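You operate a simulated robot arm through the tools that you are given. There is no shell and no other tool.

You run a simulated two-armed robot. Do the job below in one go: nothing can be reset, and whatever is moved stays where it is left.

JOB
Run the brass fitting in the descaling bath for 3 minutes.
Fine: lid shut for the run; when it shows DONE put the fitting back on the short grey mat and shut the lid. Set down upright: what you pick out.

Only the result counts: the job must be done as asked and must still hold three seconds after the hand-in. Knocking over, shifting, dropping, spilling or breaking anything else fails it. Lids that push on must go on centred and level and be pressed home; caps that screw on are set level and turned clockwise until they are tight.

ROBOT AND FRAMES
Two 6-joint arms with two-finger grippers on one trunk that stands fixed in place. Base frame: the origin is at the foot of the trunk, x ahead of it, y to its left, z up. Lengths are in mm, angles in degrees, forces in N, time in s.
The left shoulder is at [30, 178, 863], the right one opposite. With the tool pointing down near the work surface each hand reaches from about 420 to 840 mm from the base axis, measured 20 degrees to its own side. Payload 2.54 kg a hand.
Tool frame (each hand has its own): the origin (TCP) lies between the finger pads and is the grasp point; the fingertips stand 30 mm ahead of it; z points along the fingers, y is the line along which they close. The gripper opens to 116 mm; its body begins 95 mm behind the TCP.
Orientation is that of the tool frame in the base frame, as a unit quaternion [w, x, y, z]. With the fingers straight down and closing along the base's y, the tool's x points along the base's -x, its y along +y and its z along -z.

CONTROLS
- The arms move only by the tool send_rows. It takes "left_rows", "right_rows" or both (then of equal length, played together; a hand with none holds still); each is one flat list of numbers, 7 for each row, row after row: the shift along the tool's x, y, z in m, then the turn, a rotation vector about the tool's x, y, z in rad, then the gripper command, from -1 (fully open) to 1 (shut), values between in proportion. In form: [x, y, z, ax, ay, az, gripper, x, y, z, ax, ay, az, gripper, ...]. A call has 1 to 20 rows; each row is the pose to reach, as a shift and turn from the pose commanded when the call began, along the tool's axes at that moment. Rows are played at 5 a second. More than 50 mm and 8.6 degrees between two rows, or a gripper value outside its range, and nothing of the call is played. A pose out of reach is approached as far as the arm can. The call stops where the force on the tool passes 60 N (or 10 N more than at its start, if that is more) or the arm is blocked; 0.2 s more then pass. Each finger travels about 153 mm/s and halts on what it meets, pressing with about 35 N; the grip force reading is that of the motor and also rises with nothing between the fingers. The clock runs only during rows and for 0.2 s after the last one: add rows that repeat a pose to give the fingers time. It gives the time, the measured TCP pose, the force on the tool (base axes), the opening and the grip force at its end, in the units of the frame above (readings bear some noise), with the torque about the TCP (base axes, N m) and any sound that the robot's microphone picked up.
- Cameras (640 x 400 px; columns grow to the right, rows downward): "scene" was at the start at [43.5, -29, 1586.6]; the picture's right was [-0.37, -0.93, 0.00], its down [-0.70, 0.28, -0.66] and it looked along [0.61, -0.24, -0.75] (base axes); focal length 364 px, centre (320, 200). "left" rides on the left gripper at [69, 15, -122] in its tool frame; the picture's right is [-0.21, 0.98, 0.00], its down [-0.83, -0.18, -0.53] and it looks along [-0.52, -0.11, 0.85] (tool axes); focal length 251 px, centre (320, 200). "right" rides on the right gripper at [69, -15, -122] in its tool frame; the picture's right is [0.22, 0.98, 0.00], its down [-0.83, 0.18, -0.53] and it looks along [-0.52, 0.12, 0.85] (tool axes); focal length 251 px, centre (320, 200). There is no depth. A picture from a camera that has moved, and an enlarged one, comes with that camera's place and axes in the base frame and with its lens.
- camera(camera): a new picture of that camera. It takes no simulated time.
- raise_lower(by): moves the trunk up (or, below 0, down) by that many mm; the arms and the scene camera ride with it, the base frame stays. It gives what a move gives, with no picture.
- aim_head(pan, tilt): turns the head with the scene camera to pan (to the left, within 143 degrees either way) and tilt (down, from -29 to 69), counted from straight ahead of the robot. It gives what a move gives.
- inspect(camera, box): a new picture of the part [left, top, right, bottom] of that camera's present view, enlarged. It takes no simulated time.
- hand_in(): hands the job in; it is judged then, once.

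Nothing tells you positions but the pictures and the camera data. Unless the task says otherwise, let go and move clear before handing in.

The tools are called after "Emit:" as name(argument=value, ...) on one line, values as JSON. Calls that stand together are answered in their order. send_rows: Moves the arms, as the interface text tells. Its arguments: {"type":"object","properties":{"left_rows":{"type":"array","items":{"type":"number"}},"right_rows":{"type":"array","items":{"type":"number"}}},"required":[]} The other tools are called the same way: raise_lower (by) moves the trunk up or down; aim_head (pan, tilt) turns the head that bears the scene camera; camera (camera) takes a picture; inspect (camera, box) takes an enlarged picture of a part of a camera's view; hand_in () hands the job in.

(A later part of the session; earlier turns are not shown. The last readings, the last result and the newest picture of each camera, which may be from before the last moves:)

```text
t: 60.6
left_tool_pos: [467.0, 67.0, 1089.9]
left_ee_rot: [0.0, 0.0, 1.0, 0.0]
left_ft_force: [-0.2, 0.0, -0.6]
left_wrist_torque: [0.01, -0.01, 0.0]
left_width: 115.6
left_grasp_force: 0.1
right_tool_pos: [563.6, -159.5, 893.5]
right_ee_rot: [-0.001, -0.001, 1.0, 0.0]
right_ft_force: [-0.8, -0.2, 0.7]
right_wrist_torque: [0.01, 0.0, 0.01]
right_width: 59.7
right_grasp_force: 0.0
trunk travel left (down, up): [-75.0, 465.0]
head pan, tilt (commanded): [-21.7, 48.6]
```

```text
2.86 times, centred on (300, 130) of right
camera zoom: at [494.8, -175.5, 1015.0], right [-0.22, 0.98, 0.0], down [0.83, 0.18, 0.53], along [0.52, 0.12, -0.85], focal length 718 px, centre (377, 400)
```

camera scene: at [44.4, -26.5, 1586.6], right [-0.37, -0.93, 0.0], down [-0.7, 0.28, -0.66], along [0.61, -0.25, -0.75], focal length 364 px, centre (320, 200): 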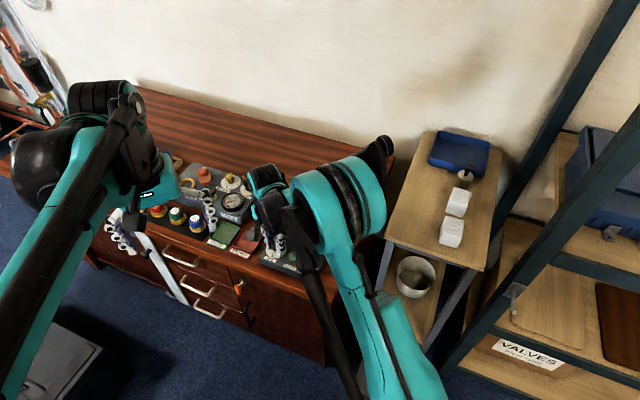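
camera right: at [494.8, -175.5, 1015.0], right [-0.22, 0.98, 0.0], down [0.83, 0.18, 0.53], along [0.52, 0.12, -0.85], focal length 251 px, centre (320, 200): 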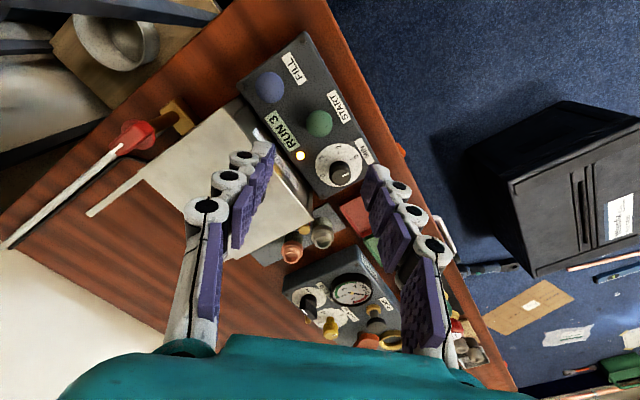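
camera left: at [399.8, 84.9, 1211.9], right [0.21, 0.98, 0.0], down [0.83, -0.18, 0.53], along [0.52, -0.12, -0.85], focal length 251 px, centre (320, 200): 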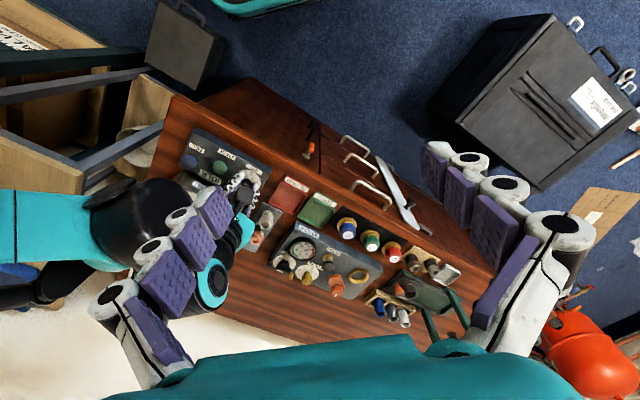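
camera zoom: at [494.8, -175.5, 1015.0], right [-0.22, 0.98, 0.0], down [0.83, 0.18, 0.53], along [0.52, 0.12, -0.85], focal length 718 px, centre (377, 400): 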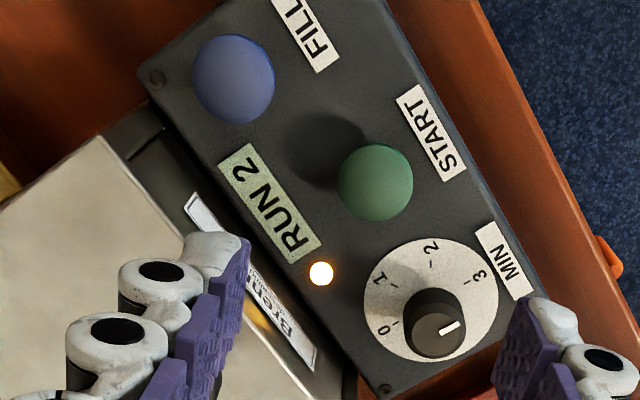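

It counts down quickly (RUN 2 already). Waiting on.

Emit:
send_rows(right_rows=[0, 0, 0, 0, 0, 0, -0.03, 0, 0, 0, 0, 0, 0, -0.03, 0, 0, 0, 0, 0, 0, -0.03, 0, 0, 0, 0, 0, 0, -0.03, 0, 0, 0, 0, 0, 0, -0.03, 0, 0, 0, 0, 0, 0, -0.03, 0, 0, 0, 0, 0, 0, -0.03, 0, 0, 0, 0, 0, 0, -0.03, 0, 0, 0, 0, 0, 0, -0.03, 0, 0, 0, 0, 0, 0, -0.03, 0, 0, 0, 0, 0, 0, -0.03, 0, 0, 0, 0, 0, 0, -0.03, 0, 0, 0, 0, 0, 0, -0.03, 0, 0, 0, 0, 0, 0, -0.03, 0, 0, 0, 0, 0, 0, -0.03, 0, 0, 0, 0, 0, 0, -0.03, 0, 0, 0, 0, 0, 0, -0.03, 0, 0, 0, 0, 0, 0, -0.03, 0, 0, 0, 0, 0, 0, -0.03, 0, 0, 0, 0, 0, 0, -0.03])

Emit:
inspect(camera="right", box=[220, 60, 380, 200])

```text
t: 64.8
left_tool_pos: [468.4, 68.8, 1090.3]
left_ee_rot: [-0.001, 0.001, 1.0, 0.001]
left_ft_force: [0.0, 0.0, 0.0]
left_wrist_torque: [-0.02, 0.0, 0.0]
left_width: 115.9
left_grasp_force: 0.0
right_tool_pos: [564.4, -159.8, 892.9]
right_ee_rot: [0.0, 0.0, 1.0, 0.0]
right_ft_force: [0.4, -0.3, -0.7]
right_wrist_torque: [-0.02, 0.02, -0.02]
right_width: 59.8
right_grasp_force: 0.0
trunk travel left (down, up): [-75.0, 465.0]
head pan, tilt (commanded): [-21.7, 48.6]
```

```text
2.86 times, centred on (300, 130) of right
camera zoom: at [494.8, -175.4, 1015.0], right [-0.22, 0.98, 0.0], down [0.83, 0.18, 0.53], along [0.52, 0.12, -0.85], focal length 718 px, centre (377, 400)
```

zoom: 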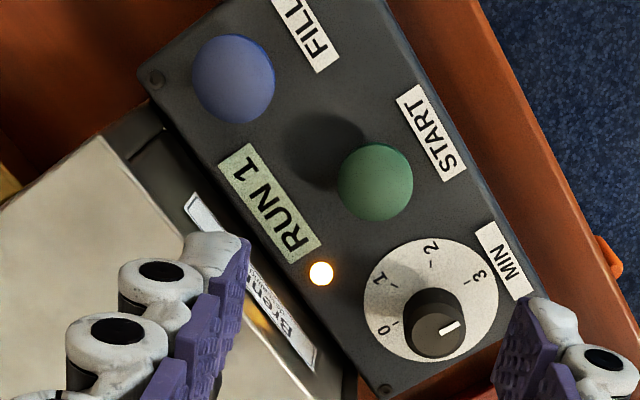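

Emit:
send_rows(right_rows=[0, 0, 0, 0, 0, 0, -0.03, 0, 0, 0, 0, 0, 0, -0.03, 0, 0, 0, 0, 0, 0, -0.03, 0, 0, 0, 0, 0, 0, -0.03, 0, 0, 0, 0, 0, 0, -0.03, 0, 0, 0, 0, 0, 0, -0.03, 0, 0, 0, 0, 0, 0, -0.03, 0, 0, 0, 0, 0, 0, -0.03, 0, 0, 0, 0, 0, 0, -0.03, 0, 0, 0, 0, 0, 0, -0.03, 0, 0, 0, 0, 0, 0, -0.03, 0, 0, 0, 0, 0, 0, -0.03, 0, 0, 0, 0, 0, 0, -0.03, 0, 0, 0, 0, 0, 0, -0.03, 0, 0, 0, 0, 0, 0, -0.03, 0, 0, 0, 0, 0, 0, -0.03, 0, 0, 0, 0, 0, 0, -0.03, 0, 0, 0, 0, 0, 0, -0.03, 0, 0, 0, 0, 0, 0, -0.03, 0, 0, 0, 0, 0, 0, -0.03])

Emit:
inspect(camera="right", box=[220, 60, 380, 200])

```text
t: 69.0
left_tool_pos: [467.9, 67.7, 1092.0]
left_ee_rot: [0.0, 0.0, 1.0, 0.0]
left_ft_force: [-0.6, 0.5, 0.5]
left_wrist_torque: [0.03, -0.01, -0.01]
left_width: 116.2
left_grasp_force: 0.1
right_tool_pos: [564.5, -159.7, 892.7]
right_ee_rot: [-0.001, 0.0, 1.0, 0.0]
right_ft_force: [0.4, 0.3, 0.4]
right_wrist_torque: [-0.02, -0.01, 0.01]
right_width: 59.7
right_grasp_force: 0.0
trunk travel left (down, up): [-75.0, 465.0]
head pan, tilt (commanded): [-21.7, 48.6]
```

```text
2.86 times, centred on (300, 130) of right
camera zoom: at [494.8, -175.5, 1015.0], right [-0.22, 0.98, 0.0], down [0.83, 0.18, 0.53], along [0.52, 0.12, -0.85], focal length 718 px, centre (377, 400)
```

zoom: 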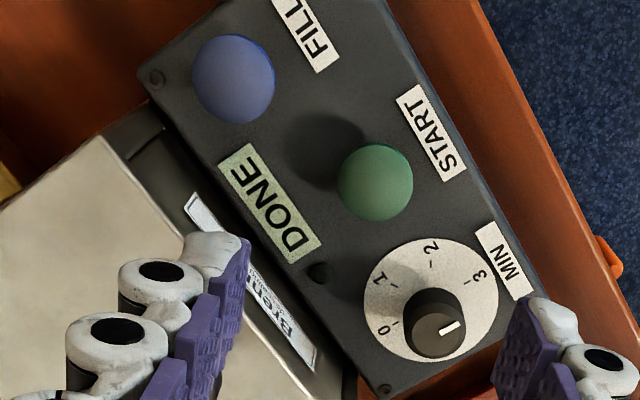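

The display shows DONE. Moving back above the lid knob.

Emit:
send_rows(right_rows=[-0.021, -0.018, 0.004, 0, 0, 0, -0.03, -0.042, -0.036, 0.008, 0, 0, 0, -0.03, -0.0625, -0.0545, 0.013, 0, 0, 0, -0.03, -0.0625, -0.0545, 0.013, 0, 0, 0, -0.03])

Emit:
camera(camera="right")

```text
t: 70.0
left_tool_pos: [467.2, 67.6, 1090.3]
left_ee_rot: [0.0, 0.0, 1.0, 0.0]
left_ft_force: [-0.8, 0.6, -0.1]
left_wrist_torque: [0.02, -0.01, -0.03]
left_width: 115.9
left_grasp_force: 0.0
right_tool_pos: [628.6, -213.2, 881.4]
right_ee_rot: [0.001, -0.001, 1.0, 0.0]
right_ft_force: [-0.6, -0.3, 0.5]
right_wrist_torque: [-0.05, -0.03, -0.04]
right_width: 59.9
right_grasp_force: 0.1
trunk travel left (down, up): [-75.0, 465.0]
head pan, tilt (commanded): [-21.7, 48.6]
```

```text
taken
camera right: at [559.8, -228.9, 1002.1], right [-0.22, 0.98, 0.0], down [0.83, 0.18, 0.53], along [0.52, 0.12, -0.85], focal length 251 px, centre (320, 200)
```

right: 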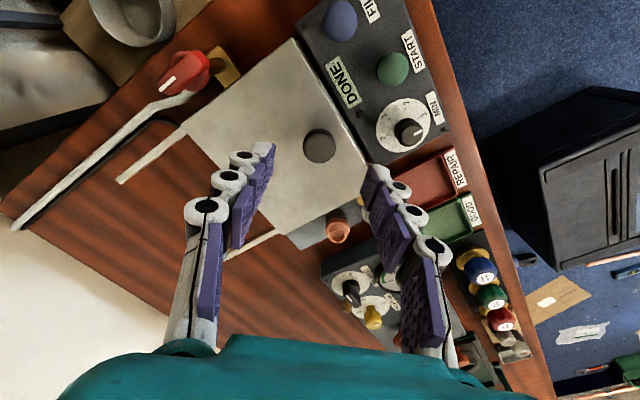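

Emit:
send_rows(right_rows=[0, 0, 0.02, 0, 0, 0, -0.03, 0, 0, 0.04, 0, 0, 0, -0.03, 0, 0, 0.055, 0, 0, 0, -0.03, 0, 0, 0.0645, 0, 0, 0, -0.03, 0, 0, 0.0645, 0, 0, 0, 0.3, 0, 0, 0.0645, 0, 0, 0, 1, 0, 0, 0.0645, 0, 0, 0, 1, 0, 0, 0.0645, 0, 0, 0, 1])

Emit:
camera(camera="right")

```text
t: 71.8
left_tool_pos: [467.4, 67.8, 1091.0]
left_ee_rot: [0.0, 0.0, 1.0, 0.0]
left_ft_force: [0.1, -0.2, 0.3]
left_wrist_torque: [-0.06, -0.04, -0.01]
left_width: 116.0
left_grasp_force: 0.0
right_tool_pos: [628.9, -213.7, 815.4]
right_ee_rot: [-0.001, -0.001, 1.0, 0.0]
right_ft_force: [0.4, 1.0, 1.0]
right_wrist_torque: [-0.01, -0.42, -0.01]
right_width: 25.1
right_grasp_force: 45.4
trunk travel left (down, up): [-75.0, 465.0]
head pan, tilt (commanded): [-21.7, 48.6]
```

```text
taken
camera right: at [559.9, -229.3, 937.9], right [-0.22, 0.98, 0.0], down [0.83, 0.18, 0.53], along [0.52, 0.12, -0.85], focal length 251 px, centre (320, 200)
```

right: 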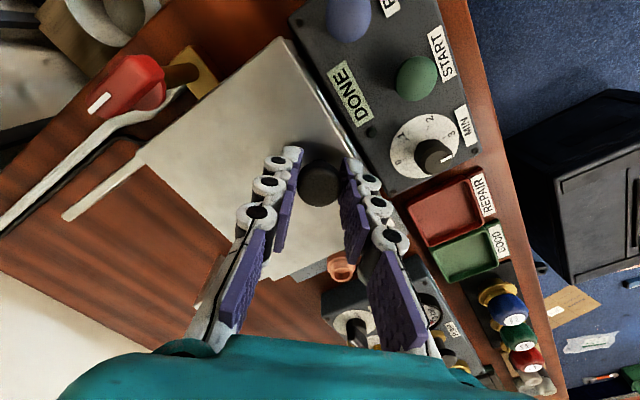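

Gripped. Sliding the lid back 96 mm as before.

Emit:
send_rows(right_rows=[-0.005, -0.005, 0, 0, 0, 0, 1, -0.012, -0.012, 0, 0, 0, 0, 1, -0.02, -0.02, 0, 0, 0, 0, 1, -0.028, -0.028, 0, 0, 0, 0, 1, -0.036, -0.036, 0, 0, 0, 0, 1, -0.044, -0.044, 0, 0, 0, 0, 1, -0.052, -0.052, 0, 0, 0, 0, 1, -0.06, -0.06, 0, 0, 0, 0, 1, -0.066, -0.067, 0, 0, 0, 0, 1])

Emit:
camera(camera="right")

```text
t: 73.8
left_tool_pos: [469.8, 67.9, 1090.3]
left_ee_rot: [0.0, -0.001, 1.0, 0.0]
left_ft_force: [-0.4, 0.3, -0.3]
left_wrist_torque: [0.02, 0.01, -0.03]
left_width: 115.9
left_grasp_force: 0.1
right_tool_pos: [696.6, -280.2, 816.0]
right_ee_rot: [-0.001, -0.001, 1.0, -0.001]
right_ft_force: [0.2, 0.5, -7.9]
right_wrist_torque: [0.06, 0.55, -0.1]
right_width: 25.2
right_grasp_force: 45.0
trunk travel left (down, up): [-75.0, 465.0]
head pan, tilt (commanded): [-21.7, 48.6]
```

```text
taken
camera right: at [626.6, -296.0, 938.0], right [-0.22, 0.98, 0.0], down [0.83, 0.18, 0.53], along [0.52, 0.12, -0.85], focal length 251 px, centre (320, 200)
```

right: 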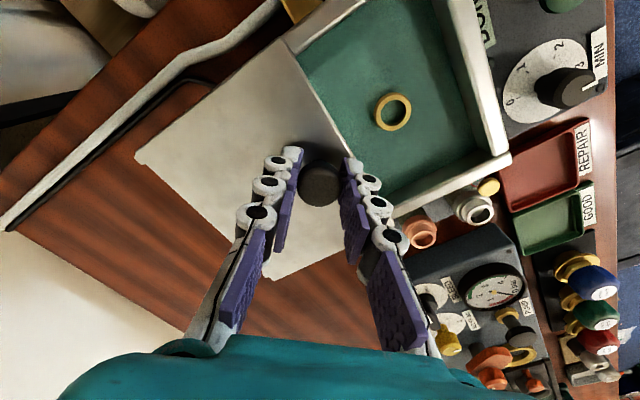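

The bath is open again and the fitting still stands where I left it. Releasing the knob and rising.

Emit:
send_rows(right_rows=[0, 0, 0, 0, 0, 0, 0.3, 0, 0, 0, 0, 0, 0, -0.03, 0, 0, 0, 0, 0, 0, -0.03, 0, 0, -0.025, 0, 0, 0, -0.03, 0, 0, -0.05, 0, 0, 0, -0.03, 0, 0, -0.07, 0, 0, 0, -0.03, 0, 0, -0.07, 0, 0, 0, -0.03])

Emit:
camera(camera="right")

```text
t: 75.4
left_tool_pos: [468.8, 67.9, 1090.7]
left_ee_rot: [0.0, 0.0, 1.0, 0.0]
left_ft_force: [-0.1, 0.1, 0.1]
left_wrist_torque: [0.0, 0.04, 0.01]
left_width: 116.0
left_grasp_force: 0.0
right_tool_pos: [693.0, -280.9, 887.1]
right_ee_rot: [-0.002, -0.001, 1.0, 0.001]
right_ft_force: [0.7, -0.2, -0.1]
right_wrist_torque: [0.0, 0.01, 0.01]
right_width: 59.8
right_grasp_force: 0.0
trunk travel left (down, up): [-75.0, 465.0]
head pan, tilt (commanded): [-21.7, 48.6]
```

```text
taken
camera right: at [625.2, -296.5, 1009.0], right [-0.22, 0.98, 0.0], down [0.83, 0.18, 0.53], along [0.52, 0.12, -0.85], focal length 251 px, centre (320, 200)
```

right: 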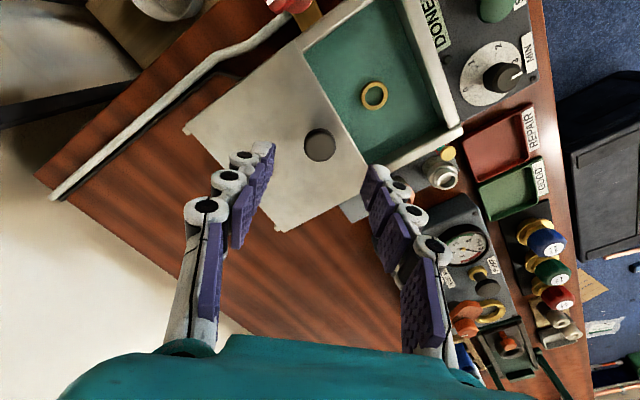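

The fitting's rim is at about (654, -238). Moving above it with the same 15° turn and tilt used to place it.

Emit:
send_rows(right_rows=[0.0104, 0.0111, 0.0018, 0.005, -0.0375, 0.0655, 0.2, 0.0208, 0.0222, 0.0035, 0.01, -0.075, 0.131, 0.2, 0.0311, 0.0333, 0.0053, 0.015, -0.1125, 0.1965, 0.2, 0.0415, 0.0444, 0.007, 0.0197, -0.15, 0.262, 0.2, 0.0415, 0.0444, 0.007, 0.0197, -0.15, 0.262, 0.2])

Emit:
camera(camera="right")

Emit:
inspect(camera="right", box=[220, 0, 420, 160])

```text
t: 76.6
left_tool_pos: [467.4, 68.2, 1090.2]
left_ee_rot: [0.0, 0.0, 1.0, 0.0]
left_ft_force: [-0.1, -0.2, -0.6]
left_wrist_torque: [0.03, -0.01, -0.01]
left_width: 116.3
left_grasp_force: 0.0
right_tool_pos: [653.2, -235.4, 879.7]
right_ee_rot: [0.075, 0.13, 0.989, -0.01]
right_ft_force: [-0.6, -0.6, -0.1]
right_wrist_torque: [-0.01, -0.04, 0.01]
right_width: 46.4
right_grasp_force: 0.1
trunk travel left (down, up): [-75.0, 465.0]
head pan, tilt (commanded): [-21.7, 48.6]
```

```text
taken
camera right: at [565.1, -228.8, 989.0], right [0.05, 1.0, -0.03], down [0.76, -0.02, 0.65], along [0.65, -0.06, -0.76], focal length 251 px, centre (320, 200)
```

right: 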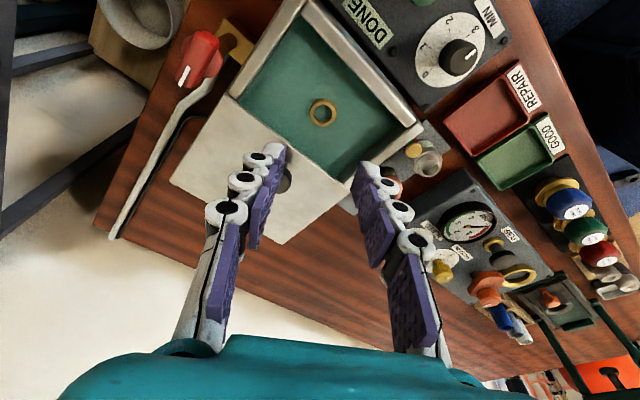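

```text
2.50 times, centred on (320, 80) of right
camera zoom: at [565.1, -228.8, 989.0], right [0.05, 1.0, -0.03], down [0.76, -0.02, 0.65], along [0.65, -0.06, -0.76], focal length 629 px, centre (320, 500)
```

zoom: 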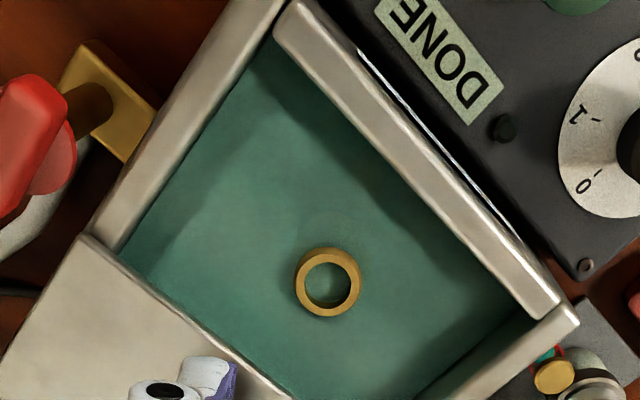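

The rim appears within about 1 mm of where it was when I let go. I'll correct that and descend around the fitting.

Emit:
send_rows(right_rows=[0.003, -0.0012, 0.0198, 0, 0, 0, 0.2, 0.0068, -0.0012, 0.0446, 0, 0, 0, 0.2, 0.0106, -0.0012, 0.0693, 0, 0, 0, 0.2, 0.0136, -0.0012, 0.0891, 0, 0, 0, 0.2, 0.0159, -0.0012, 0.104, 0, 0, 0, 0.2, 0.0159, -0.0012, 0.104, 0, 0, 0, 0.2])

Emit:
camera(camera="right")

Emit:
inspect(camera="right", box=[220, 80, 420, 220])

```text
t: 78.0
left_tool_pos: [468.4, 68.3, 1091.1]
left_ee_rot: [0.0, 0.0, 1.0, 0.0]
left_ft_force: [-0.1, 0.6, 0.2]
left_wrist_torque: [-0.01, -0.02, 0.01]
left_width: 116.0
left_grasp_force: 0.0
right_tool_pos: [653.1, -239.0, 772.5]
right_ee_rot: [0.075, 0.13, 0.989, -0.009]
right_ft_force: [-0.2, 0.0, 1.0]
right_wrist_torque: [0.0, 0.0, -0.02]
right_width: 46.4
right_grasp_force: 0.0
trunk travel left (down, up): [-75.0, 465.0]
head pan, tilt (commanded): [-21.7, 48.6]
```

```text
taken
camera right: at [565.2, -230.1, 883.5], right [0.05, 1.0, -0.03], down [0.76, -0.01, 0.65], along [0.65, -0.06, -0.76], focal length 251 px, centre (320, 200)
```

right: 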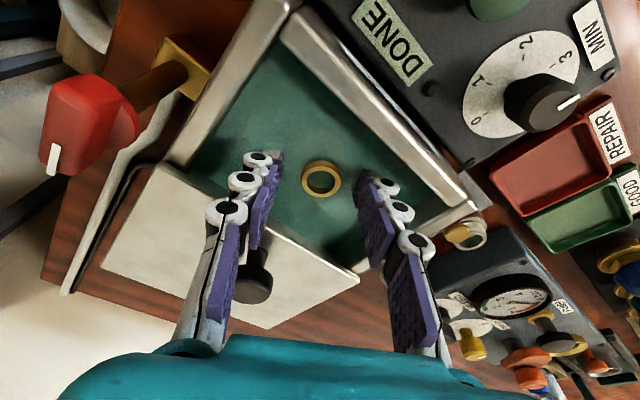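

```text
2.86 times, centred on (320, 150) of right
camera zoom: at [565.2, -230.1, 883.5], right [0.05, 1.0, -0.03], down [0.76, -0.01, 0.65], along [0.65, -0.06, -0.76], focal length 718 px, centre (320, 343)
```

zoom: 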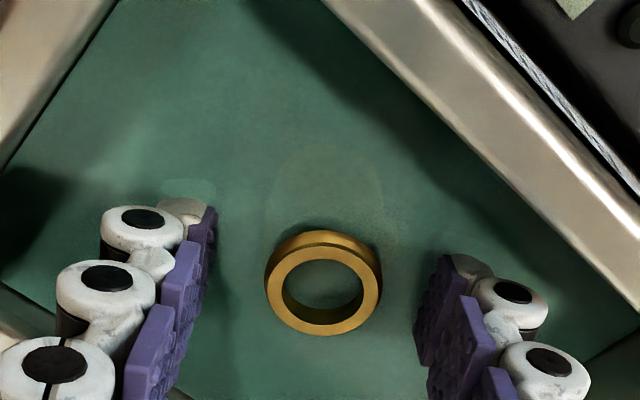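

Emit:
send_rows(right_rows=[0.0008, 0.0015, 0.005, 0, 0, 0, 0.2, 0.0017, 0.0015, 0.0109, 0, 0, 0, 0.2, 0.0024, 0.0015, 0.0158, 0, 0, 0, 0.2, 0.003, 0.0015, 0.0196, 0, 0, 0, 0.2, 0.003, 0.0015, 0.0196, 0, 0, 0, 0.2])

Emit:
inspect(camera="right", box=[220, 100, 420, 240])

```text
t: 79.2
left_tool_pos: [467.4, 66.8, 1090.7]
left_ee_rot: [0.0, 0.0, 1.0, 0.0]
left_ft_force: [-0.5, 0.1, 0.0]
left_wrist_torque: [-0.01, 0.02, 0.01]
left_width: 116.0
left_grasp_force: 0.0
right_tool_pos: [652.3, -235.3, 753.2]
right_ee_rot: [0.075, 0.13, 0.989, -0.01]
right_ft_force: [-0.4, 0.0, 0.5]
right_wrist_torque: [-0.02, 0.01, -0.03]
right_width: 46.8
right_grasp_force: 0.0
trunk travel left (down, up): [-75.0, 465.0]
head pan, tilt (commanded): [-21.7, 48.6]
```

```text
2.86 times, centred on (320, 170) of right
camera zoom: at [565.0, -228.2, 862.9], right [0.05, 1.0, -0.03], down [0.76, -0.01, 0.65], along [0.65, -0.06, -0.76], focal length 718 px, centre (320, 286)
```

zoom: 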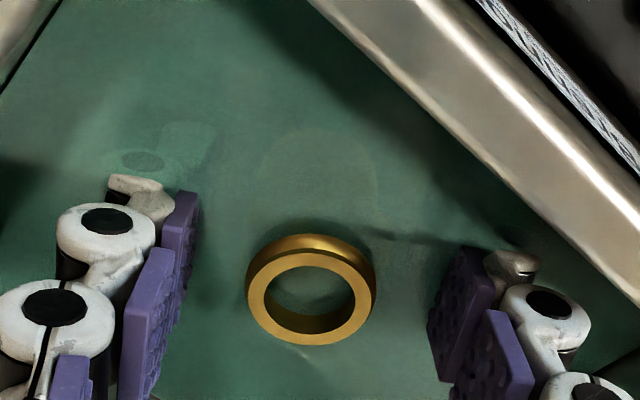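

The fitting is centred between the pads. Closing on it.

Emit:
send_rows(right_rows=[0, 0, 0, 0, 0, 0, 0.4, 0, 0, 0, 0, 0, 0, 1, 0, 0, 0, 0, 0, 0, 1, 0, 0, 0, 0, 0, 0, 1])

Emit:
inspect(camera="right", box=[220, 100, 420, 240])

```text
t: 80.2
left_tool_pos: [468.5, 67.7, 1091.5]
left_ee_rot: [0.0, 0.0, 1.0, 0.0]
left_ft_force: [-0.3, 0.8, 0.0]
left_wrist_torque: [0.01, 0.01, 0.03]
left_width: 116.0
left_grasp_force: 0.1
right_tool_pos: [652.6, -235.8, 753.5]
right_ee_rot: [0.074, 0.13, 0.989, -0.01]
right_ft_force: [0.4, 0.2, 0.7]
right_wrist_torque: [0.01, 0.0, 0.0]
right_width: 30.1
right_grasp_force: 35.0
trunk travel left (down, up): [-75.0, 465.0]
head pan, tilt (commanded): [-21.7, 48.6]
```

```text
2.86 times, centred on (320, 170) of right
camera zoom: at [565.0, -228.2, 863.0], right [0.05, 1.0, -0.03], down [0.76, -0.01, 0.65], along [0.65, -0.06, -0.76], focal length 718 px, centre (320, 286)
```

zoom: 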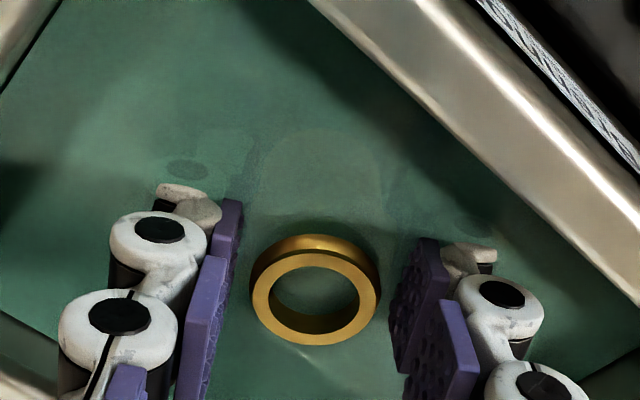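

Gripped at 30.1 mm. Lifting the fitting straight out of the bath.

Emit:
send_rows(right_rows=[-0.0012, 0, -0.0079, 0, 0, 0, 1, -0.0036, 0, -0.0238, 0, 0, 0, 1, -0.0066, 0, -0.0436, 0, 0, 0, 1, -0.0096, 0, -0.0634, 0, 0, 0, 1, -0.0127, 0, -0.0832, 0, 0, 0, 1, -0.0154, 0, -0.101, 0, 0, 0, 1, -0.0154, 0, -0.101, 0, 0, 0, 1])

Emit:
camera(camera="right")

Emit:
inspect(camera="scene", box=[250, 150, 350, 260])

```text
t: 81.8
left_tool_pos: [468.6, 67.3, 1091.0]
left_ee_rot: [0.0, 0.001, 1.0, 0.0]
left_ft_force: [-0.1, -0.1, -0.5]
left_wrist_torque: [0.01, -0.02, 0.03]
left_width: 116.2
left_grasp_force: 0.0
right_tool_pos: [653.4, -235.3, 857.1]
right_ee_rot: [0.074, 0.13, 0.989, -0.009]
right_ft_force: [-0.6, 0.9, -0.1]
right_wrist_torque: [0.02, 0.06, 0.01]
right_width: 30.2
right_grasp_force: 35.1
trunk travel left (down, up): [-75.0, 465.0]
head pan, tilt (commanded): [-21.7, 48.6]
```

```text
taken
camera right: at [564.9, -228.4, 967.0], right [0.05, 1.0, -0.03], down [0.76, -0.01, 0.65], along [0.65, -0.06, -0.76], focal length 251 px, centre (320, 200)
```

right: 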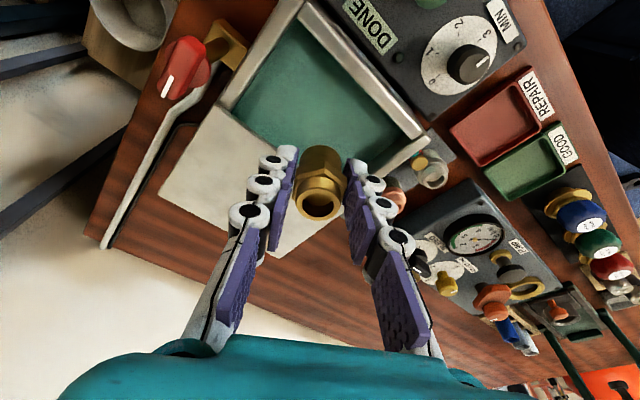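

```text
3.64 times, centred on (300, 205) of scene
camera zoom: at [43.9, -29.1, 1586.6], right [-0.37, -0.93, 0.0], down [-0.7, 0.28, -0.66], along [0.61, -0.24, -0.75], focal length 1322 px, centre (393, 182)
```

zoom: 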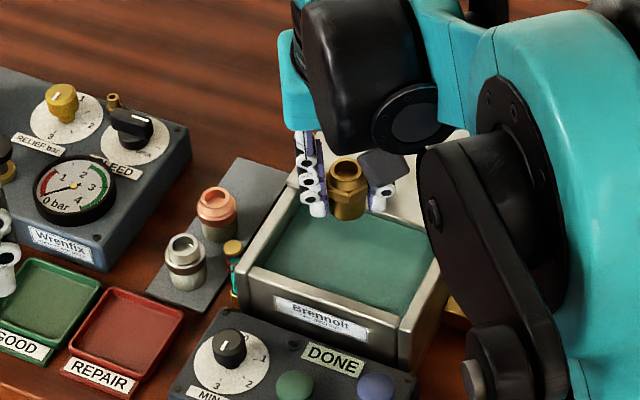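

The fitting came out clean. Carrying it back over the mat's empty spot.

Emit:
send_rows(right_rows=[-0.0133, 0.0075, 0.002, 0, 0, 0, 1, -0.04, 0.0224, 0.0061, 0, 0, 0, 1, -0.0667, 0.0374, 0.0102, 0, 0, 0, 1, -0.0934, 0.0523, 0.0142, 0, 0, 0, 1, -0.1201, 0.0672, 0.0183, 0, 0, 0, 1, -0.1334, 0.0747, 0.0203, 0, 0, 0, 1, -0.1334, 0.0747, 0.0203, 0, 0, 0, 1])

Emit:
camera(camera="right")

Emit:
inspect(camera="right", box=[240, 60, 440, 220])

Emit:
inspect(camera="scene", box=[250, 130, 350, 250])

```text
t: 83.4
left_tool_pos: [468.9, 68.2, 1090.4]
left_ee_rot: [0.0, 0.0, 1.0, -0.001]
left_ft_force: [-0.2, 0.0, 0.3]
left_wrist_torque: [-0.02, -0.03, -0.01]
left_width: 115.9
left_grasp_force: 0.1
right_tool_pos: [800.8, -199.0, 855.6]
right_ee_rot: [0.074, 0.129, 0.989, -0.009]
right_ft_force: [-0.3, 1.0, -0.5]
right_wrist_torque: [0.01, 0.01, 0.02]
right_width: 30.1
right_grasp_force: 34.6
trunk travel left (down, up): [-75.0, 465.0]
head pan, tilt (commanded): [-21.7, 48.6]
```

```text
taken
camera right: at [713.8, -192.0, 965.3], right [0.05, 1.0, -0.03], down [0.76, -0.01, 0.65], along [0.65, -0.06, -0.76], focal length 251 px, centre (320, 200)
```

right: 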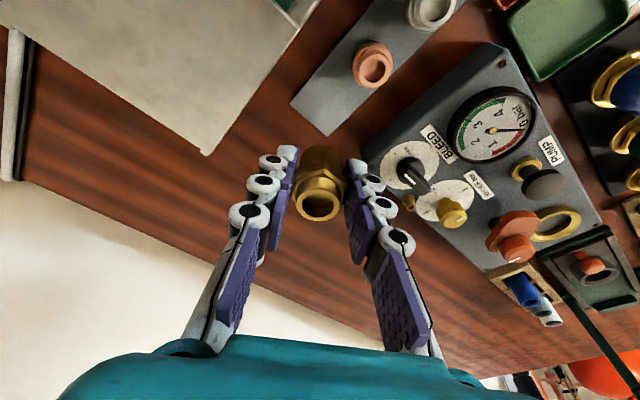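

```text
2.50 times, centred on (340, 140) of right
camera zoom: at [713.8, -192.0, 965.3], right [0.05, 1.0, -0.03], down [0.76, -0.01, 0.65], along [0.65, -0.06, -0.76], focal length 629 px, centre (270, 350)
```

zoom: 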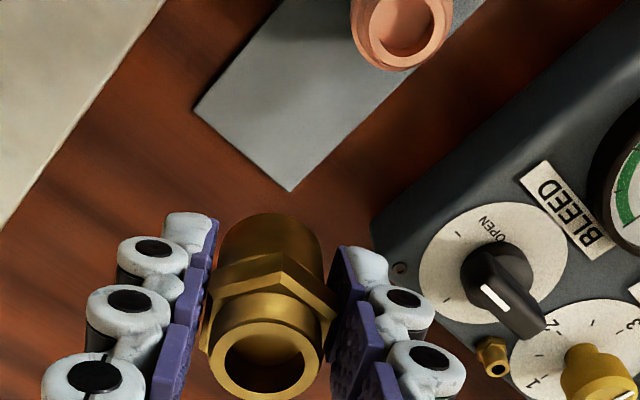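

```text
3.33 times, centred on (300, 190) of scene
camera zoom: at [43.6, -29.0, 1586.7], right [-0.37, -0.93, 0.0], down [-0.7, 0.28, -0.66], along [0.61, -0.24, -0.75], focal length 1212 px, centre (387, 233)
```

zoom: 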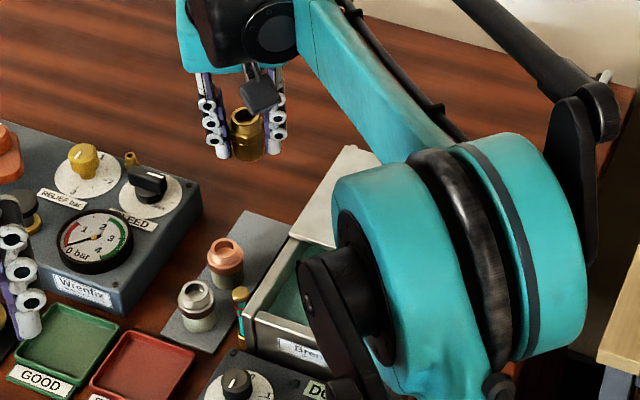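

The pose matches the lift-off one, so the fitting is above its original spot. Lowering to just above the mat.

Emit:
send_rows(right_rows=[0.003, 0, 0.0198, 0, 0, 0, 1, 0.006, 0, 0.0396, 0, 0, 0, 1, 0.0091, 0, 0.0594, 0, 0, 0, 1, 0.0121, 0, 0.0792, 0, 0, 0, 1, 0.0145, 0, 0.095, 0, 0, 0, 1, 0.0159, 0, 0.1044, 0, 0, 0, 1, 0.0159, 0, 0.1044, 0, 0, 0, 1])

Emit:
camera(camera="right")

Emit:
inspect(camera="scene", box=[260, 160, 320, 220])

```text
t: 85.0
left_tool_pos: [467.7, 67.4, 1090.4]
left_ee_rot: [0.0, -0.001, 1.0, 0.0]
left_ft_force: [-0.8, -0.9, -0.6]
left_wrist_torque: [-0.03, -0.03, 0.0]
left_width: 115.8
left_grasp_force: 0.0
right_tool_pos: [801.0, -197.9, 749.0]
right_ee_rot: [0.073, 0.13, 0.989, -0.011]
right_ft_force: [0.0, -0.4, -0.8]
right_wrist_torque: [0.0, 0.03, 0.03]
right_width: 30.0
right_grasp_force: 35.2
trunk travel left (down, up): [-75.0, 465.0]
head pan, tilt (commanded): [-21.7, 48.6]
```

```text
taken
camera right: at [713.9, -190.9, 860.0], right [0.05, 1.0, -0.03], down [0.76, -0.01, 0.65], along [0.65, -0.06, -0.76], focal length 251 px, centre (320, 200)
```

right: 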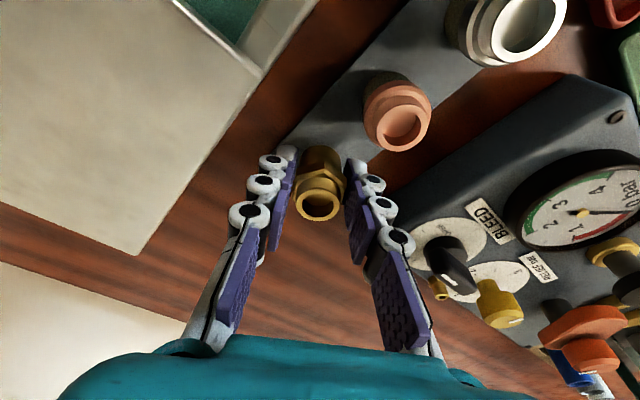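

```text
6.67 times, centred on (290, 190) of scene
camera zoom: at [43.7, -29.0, 1586.7], right [-0.37, -0.93, 0.0], down [-0.7, 0.28, -0.66], along [0.61, -0.24, -0.75], focal length 2424 px, centre (520, 267)
```

zoom: 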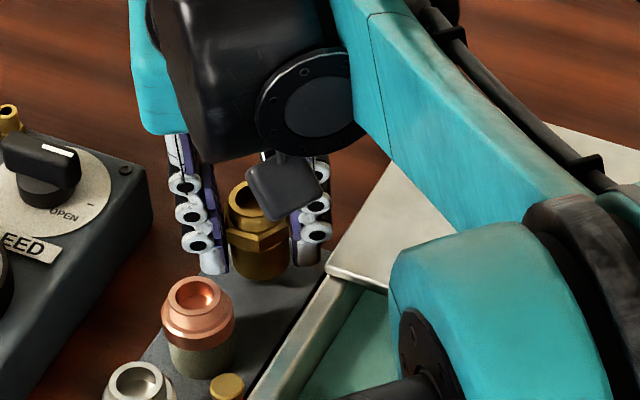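

Emit:
send_rows(right_rows=[0.0002, 0, 0.0015, 0, 0, 0, 1, 0.0005, 0, 0.003, 0, 0, 0, 1, 0.0007, 0, 0.0045, 0, 0, 0, 1])

```text
t: 85.8
left_tool_pos: [468.5, 67.4, 1090.3]
left_ee_rot: [-0.001, 0.0, 1.0, 0.0]
left_ft_force: [0.1, -0.2, 0.4]
left_wrist_torque: [-0.01, 0.01, 0.03]
left_width: 115.9
left_grasp_force: 0.1
right_tool_pos: [801.0, -199.7, 744.8]
right_ee_rot: [0.074, 0.13, 0.989, -0.01]
right_ft_force: [-0.4, 0.3, -1.0]
right_wrist_torque: [-0.02, -0.01, -0.02]
right_width: 30.2
right_grasp_force: 35.0
trunk travel left (down, up): [-75.0, 465.0]
head pan, tilt (commanded): [-21.7, 48.6]
```

Emit:
send_rows(right_rows=[0.0002, 0, 0.001, 0, 0, 0, 1, 0.0003, 0, 0.002, 0, 0, 0, 1])

```text
t: 86.4
left_tool_pos: [468.0, 68.5, 1089.7]
left_ee_rot: [0.0, 0.0, 1.0, 0.0]
left_ft_force: [0.2, -0.5, 0.4]
left_wrist_torque: [-0.01, -0.03, 0.01]
left_width: 116.2
left_grasp_force: 0.1
right_tool_pos: [803.2, -198.5, 743.3]
right_ee_rot: [0.075, 0.13, 0.989, -0.01]
right_ft_force: [-0.1, 0.5, -1.4]
right_wrist_torque: [0.03, 0.01, -0.02]
right_width: 30.1
right_grasp_force: 35.2
trunk travel left (down, up): [-75.0, 465.0]
head pan, tilt (commanded): [-21.7, 48.6]
```

Emit:
send_rows(right_rows=[0.0002, 0, 0.001, 0, 0, 0, 1, 0.0003, 0, 0.002, 0, 0, 0, 1])

```text
t: 87.0
left_tool_pos: [468.3, 68.7, 1090.8]
left_ee_rot: [0.0, 0.0, 1.0, 0.0]
left_ft_force: [-0.2, 0.1, -0.1]
left_wrist_torque: [0.03, -0.03, -0.02]
left_width: 116.0
left_grasp_force: 0.1
right_tool_pos: [802.7, -198.5, 741.5]
right_ee_rot: [0.074, 0.13, 0.989, -0.01]
right_ft_force: [1.2, 0.6, -1.5]
right_wrist_torque: [0.01, 0.01, -0.01]
right_width: 30.1
right_grasp_force: 34.9
trunk travel left (down, up): [-75.0, 465.0]
head pan, tilt (commanded): [-21.7, 48.6]
```

Emit:
send_rows(right_rows=[0.0001, 0, 0.0008, 0, 0, 0, 1, 0.0002, 0, 0.0016, 0, 0, 0, 1])

Emit:
inspect(camera="right", box=[240, 100, 400, 240])

Emit:
inspect(camera="scene", box=[270, 170, 310, 205])

```text
t: 87.6
left_tool_pos: [469.0, 67.6, 1089.8]
left_ee_rot: [-0.001, 0.0, 1.0, 0.0]
left_ft_force: [-0.2, -0.3, -0.2]
left_wrist_torque: [0.0, 0.02, 0.04]
left_width: 115.8
left_grasp_force: 0.0
right_tool_pos: [801.9, -198.8, 739.9]
right_ee_rot: [0.074, 0.13, 0.989, -0.01]
right_ft_force: [-0.3, -0.2, -1.3]
right_wrist_torque: [-0.02, -0.01, 0.03]
right_width: 30.1
right_grasp_force: 35.7
trunk travel left (down, up): [-75.0, 465.0]
head pan, tilt (commanded): [-21.7, 48.6]
```

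```text
2.86 times, centred on (320, 170) of right
camera zoom: at [714.9, -191.1, 849.3], right [0.05, 1.0, -0.03], down [0.76, -0.01, 0.65], along [0.65, -0.06, -0.76], focal length 718 px, centre (320, 286)
```

zoom: 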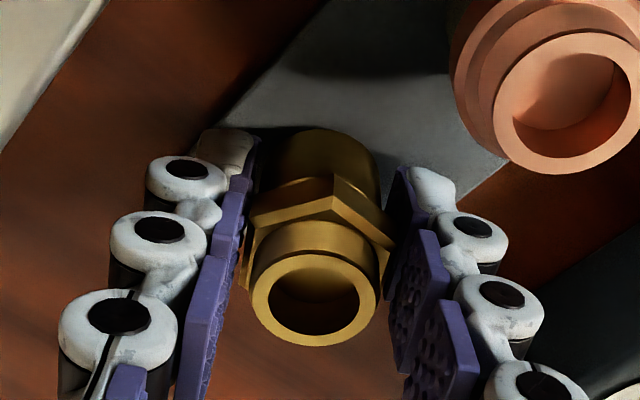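

```text
11.43 times, centred on (290, 188) of scene
camera zoom: at [43.8, -29.0, 1586.6], right [-0.37, -0.93, 0.0], down [-0.7, 0.28, -0.66], along [0.61, -0.24, -0.75], focal length 4155 px, centre (663, 343)
```

zoom: 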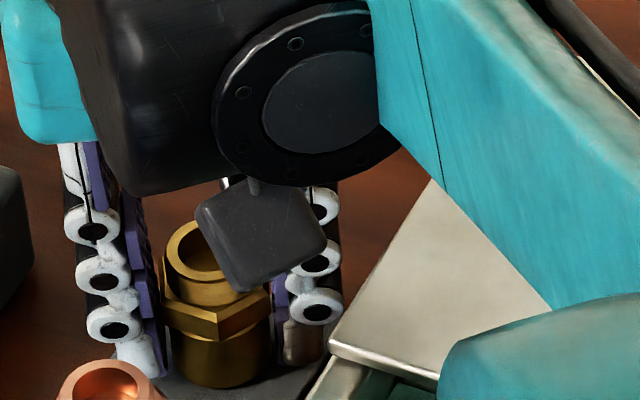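

Emit:
send_rows(right_rows=[0.0001, 0, 0.0008, 0, 0, 0, 1, 0.0002, 0, 0.0016, 0, 0, 0, 1])

```text
t: 88.2
left_tool_pos: [468.7, 68.9, 1091.2]
left_ee_rot: [-0.001, 0.0, 1.0, 0.0]
left_ft_force: [0.8, -0.3, -0.3]
left_wrist_torque: [0.01, 0.01, 0.01]
left_width: 116.4
left_grasp_force: 0.0
right_tool_pos: [803.1, -197.3, 738.3]
right_ee_rot: [0.074, 0.13, 0.989, -0.01]
right_ft_force: [-0.8, 1.4, 9.3]
right_wrist_torque: [0.04, 0.01, -0.03]
right_width: 30.1
right_grasp_force: 34.7
trunk travel left (down, up): [-75.0, 465.0]
head pan, tilt (commanded): [-21.7, 48.6]
```

Contact with the mat (9 N). I'll ease off slightly and open the fingers.

Emit:
send_rows(right_rows=[-0.0001, 0, -0.0008, 0, 0, 0, 1, -0.0001, 0, -0.0008, 0, 0, 0, 0.4, -0.0001, 0, -0.0008, 0, 0, 0, 0.2, -0.0001, 0, -0.0008, 0, 0, 0, 0.13, -0.0001, 0, -0.0008, 0, 0, 0, 0.13])

Emit:
inspect(camera="right", box=[240, 100, 400, 240])

Emit:
inspect(camera="scene", box=[270, 170, 310, 205])

```text
t: 89.4
left_tool_pos: [468.9, 67.7, 1090.8]
left_ee_rot: [-0.001, 0.0, 1.0, 0.0]
left_ft_force: [-0.7, 0.9, 0.0]
left_wrist_torque: [-0.04, -0.02, 0.04]
left_width: 116.0
left_grasp_force: 0.1
right_tool_pos: [801.6, -198.9, 738.1]
right_ee_rot: [0.074, 0.13, 0.989, -0.01]
right_ft_force: [0.3, 0.7, -0.1]
right_wrist_torque: [0.04, -0.03, 0.01]
right_width: 50.4
right_grasp_force: 0.1
trunk travel left (down, up): [-75.0, 465.0]
head pan, tilt (commanded): [-21.7, 48.6]
```

```text
2.86 times, centred on (320, 170) of right
camera zoom: at [715.1, -191.3, 848.5], right [0.05, 1.0, -0.03], down [0.76, -0.01, 0.65], along [0.65, -0.06, -0.76], focal length 718 px, centre (320, 286)
```

zoom: 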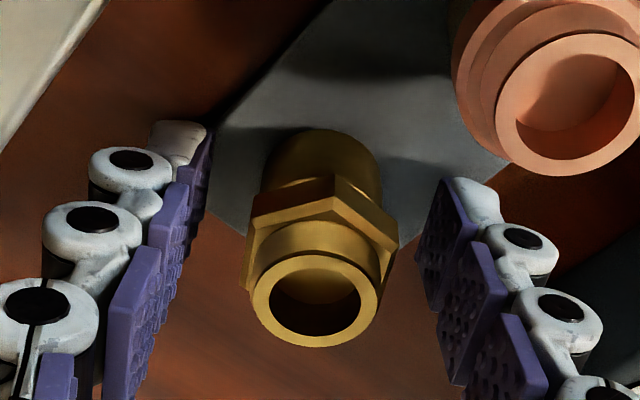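

```text
11.43 times, centred on (290, 188) of scene
camera zoom: at [43.7, -29.0, 1586.6], right [-0.37, -0.93, 0.0], down [-0.7, 0.28, -0.66], along [0.61, -0.24, -0.75], focal length 4155 px, centre (663, 343)
```

zoom: 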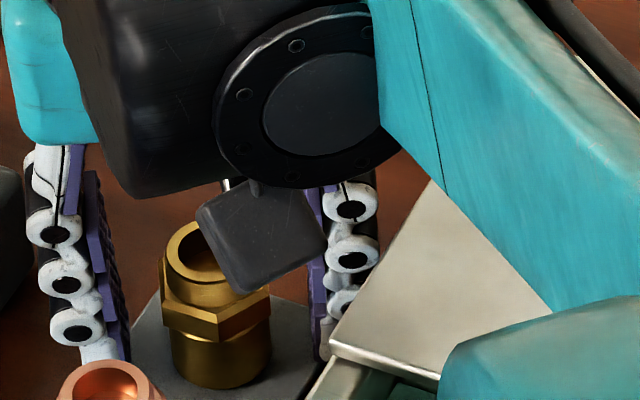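

The fitting stands upright on the mat, free of the fingers. Rising straight up.

Emit:
send_rows(right_rows=[-0.0015, 0, -0.0099, 0, 0, 0, 0.13, -0.0045, 0, -0.0297, 0, 0, 0, 0.13, -0.0076, 0, -0.0495, 0, 0, 0, 0.13, -0.0106, 0, -0.0693, 0, 0, 0, 0.13, -0.0151, 0, -0.099, 0, 0, 0, 0.13, -0.0211, 0, -0.1386, 0, 0, 0, 0.13, -0.0211, 0, -0.1386, 0, 0, 0, 0.13])

Emit:
camera(camera="right")

Emit:
inspect(camera="right", box=[240, 20, 420, 180])

Emit:
inspect(camera="scene", box=[250, 160, 350, 250])

```text
t: 91.0
left_tool_pos: [468.0, 68.3, 1089.7]
left_ee_rot: [-0.001, 0.0, 1.0, 0.0]
left_ft_force: [-0.2, -0.4, 0.5]
left_wrist_torque: [-0.01, 0.02, 0.01]
left_width: 116.0
left_grasp_force: 0.0
right_tool_pos: [805.3, -198.4, 879.2]
right_ee_rot: [0.074, 0.131, 0.989, -0.01]
right_ft_force: [-0.3, 0.0, 1.0]
right_wrist_torque: [0.0, 0.02, 0.01]
right_width: 50.4
right_grasp_force: 0.0
trunk travel left (down, up): [-75.0, 465.0]
head pan, tilt (commanded): [-21.7, 48.6]
```

```text
taken
camera right: at [717.1, -191.6, 988.9], right [0.05, 1.0, -0.03], down [0.76, -0.01, 0.65], along [0.65, -0.06, -0.76], focal length 251 px, centre (320, 200)
```

right: 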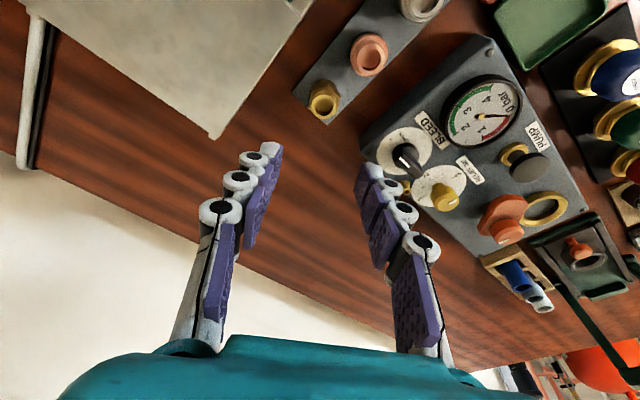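

```text
2.50 times, centred on (330, 100) of right
camera zoom: at [717.1, -191.6, 988.9], right [0.05, 1.0, -0.03], down [0.76, -0.01, 0.65], along [0.65, -0.06, -0.76], focal length 629 px, centre (295, 450)
```

zoom: 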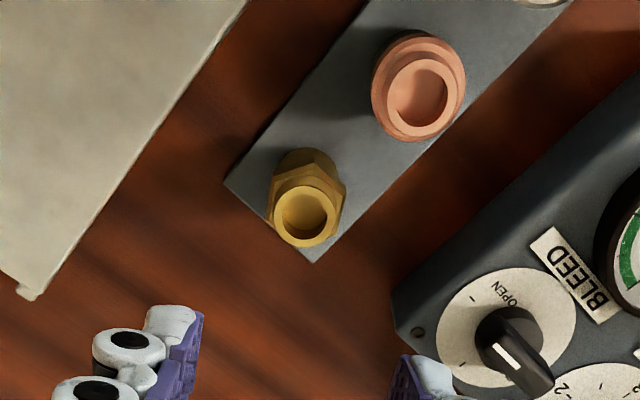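

```text
4.44 times, centred on (300, 205) of scene
camera zoom: at [44.0, -29.1, 1586.6], right [-0.37, -0.93, 0.0], down [-0.7, 0.28, -0.66], along [0.61, -0.24, -0.75], focal length 1616 px, centre (409, 178)
```

zoom: 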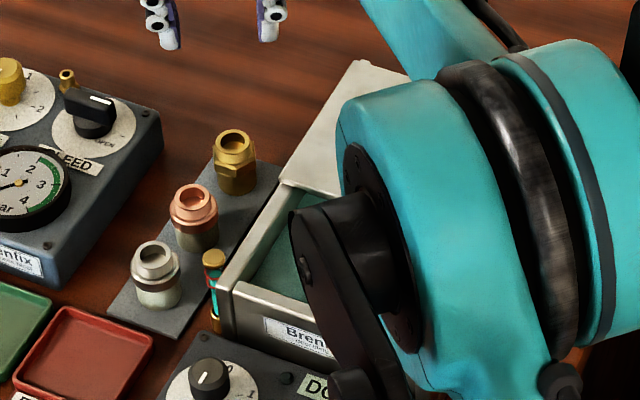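

The fitting is back on the short grey mat, upright. Now I'll straighten the tool and return over the lid knob to close the lid.

Emit:
send_rows(right_rows=[0.0167, -0.0218, -0.0025, -0.004, 0.03, -0.0524, -0.03, 0.0334, -0.0435, -0.0051, -0.0079, 0.06, -0.1048, -0.03, 0.05, -0.0653, -0.0076, -0.0118, 0.09, -0.1572, -0.03, 0.0667, -0.087, -0.0102, -0.0158, 0.12, -0.2096, -0.03, 0.0834, -0.1088, -0.0127, -0.0197, 0.15, -0.262, -0.03, 0.0834, -0.1088, -0.0127, -0.0197, 0.15, -0.262, -0.03])

Emit:
camera(camera="right")

Emit:
inspect(camera="right", box=[260, 90, 380, 200])

```text
t: 92.4
left_tool_pos: [468.7, 68.0, 1089.3]
left_ee_rot: [0.0, 0.001, 1.0, 0.0]
left_ft_force: [-0.3, 0.6, -0.4]
left_wrist_torque: [-0.01, 0.04, 0.01]
left_width: 116.2
left_grasp_force: 0.1
right_tool_pos: [692.4, -282.3, 878.0]
right_ee_rot: [0.0, -0.001, 1.0, 0.0]
right_ft_force: [0.1, -0.6, 0.6]
right_wrist_torque: [0.0, -0.04, 0.02]
right_width: 59.7
right_grasp_force: 0.0
trunk travel left (down, up): [-75.0, 465.0]
head pan, tilt (commanded): [-21.7, 48.6]
```

```text
taken
camera right: at [623.6, -299.0, 1000.6], right [-0.22, 0.98, 0.0], down [0.83, 0.18, 0.53], along [0.52, 0.12, -0.85], focal length 251 px, centre (320, 200)
```

right: 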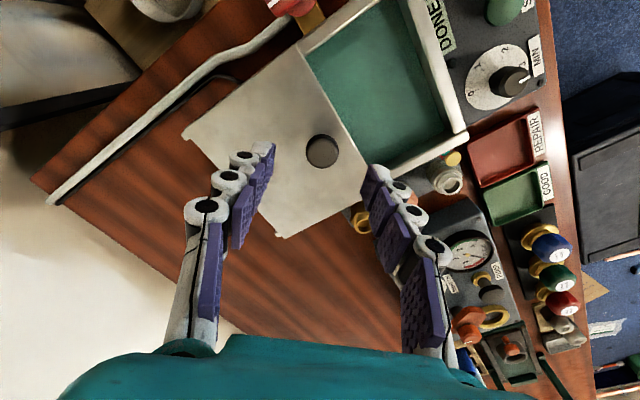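

```text
3.64 times, centred on (320, 145) of right
camera zoom: at [623.6, -299.0, 1000.6], right [-0.22, 0.98, 0.0], down [0.83, 0.18, 0.53], along [0.52, 0.12, -0.85], focal length 914 px, centre (320, 400)
```

zoom: 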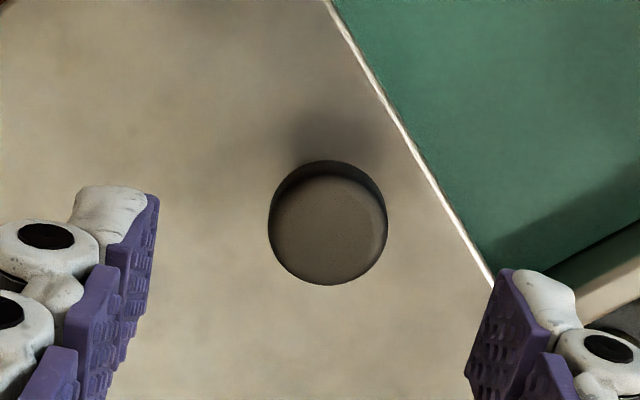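

The knob is about 5 mm off; correcting, then descending and gripping.

Emit:
send_rows(right_rows=[-0.0045, 0.003, 0.02, 0, 0, 0, -0.03, -0.0045, 0.003, 0.04, 0, 0, 0, -0.03, -0.0045, 0.003, 0.04, 0, 0, 0, -0.03])

Emit:
camera(camera="right")

Emit:
inspect(camera="right", box=[240, 90, 400, 230])

```text
t: 93.2
left_tool_pos: [467.9, 67.1, 1089.3]
left_ee_rot: [-0.001, 0.0, 1.0, 0.0]
left_ft_force: [0.6, 0.3, 0.1]
left_wrist_torque: [0.01, -0.01, 0.01]
left_width: 115.8
left_grasp_force: 0.1
right_tool_pos: [696.8, -281.0, 839.5]
right_ee_rot: [-0.001, -0.001, 1.0, 0.0]
right_ft_force: [-0.2, 0.5, -1.2]
right_wrist_torque: [-0.01, 0.0, 0.0]
right_width: 59.9
right_grasp_force: 0.0
trunk travel left (down, up): [-75.0, 465.0]
head pan, tilt (commanded): [-21.7, 48.6]
```

```text
taken
camera right: at [627.7, -296.3, 960.5], right [-0.22, 0.98, 0.0], down [0.83, 0.18, 0.53], along [0.52, 0.12, -0.85], focal length 251 px, centre (320, 200)
```

right: 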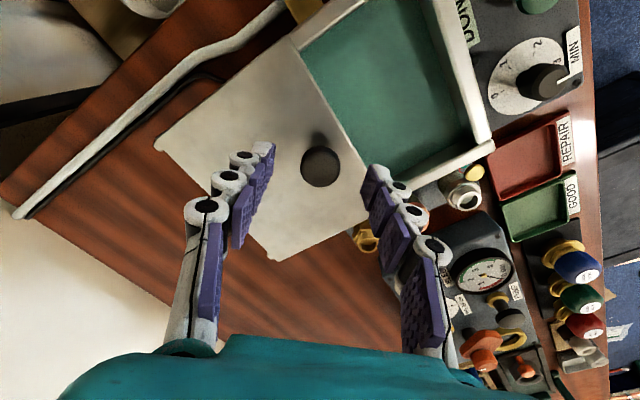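

```text
2.86 times, centred on (320, 160) of right
camera zoom: at [627.7, -296.3, 960.5], right [-0.22, 0.98, 0.0], down [0.83, 0.18, 0.53], along [0.52, 0.12, -0.85], focal length 718 px, centre (320, 314)
```

zoom: 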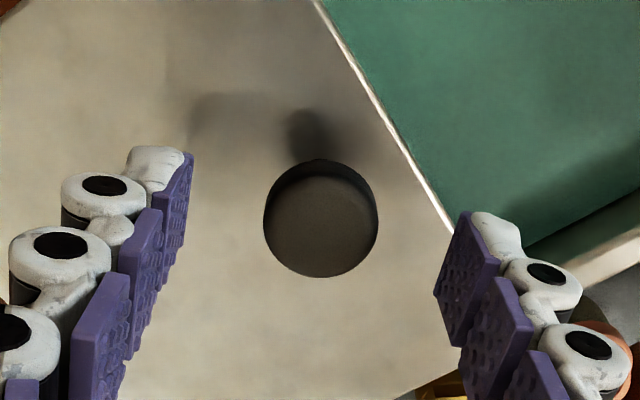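

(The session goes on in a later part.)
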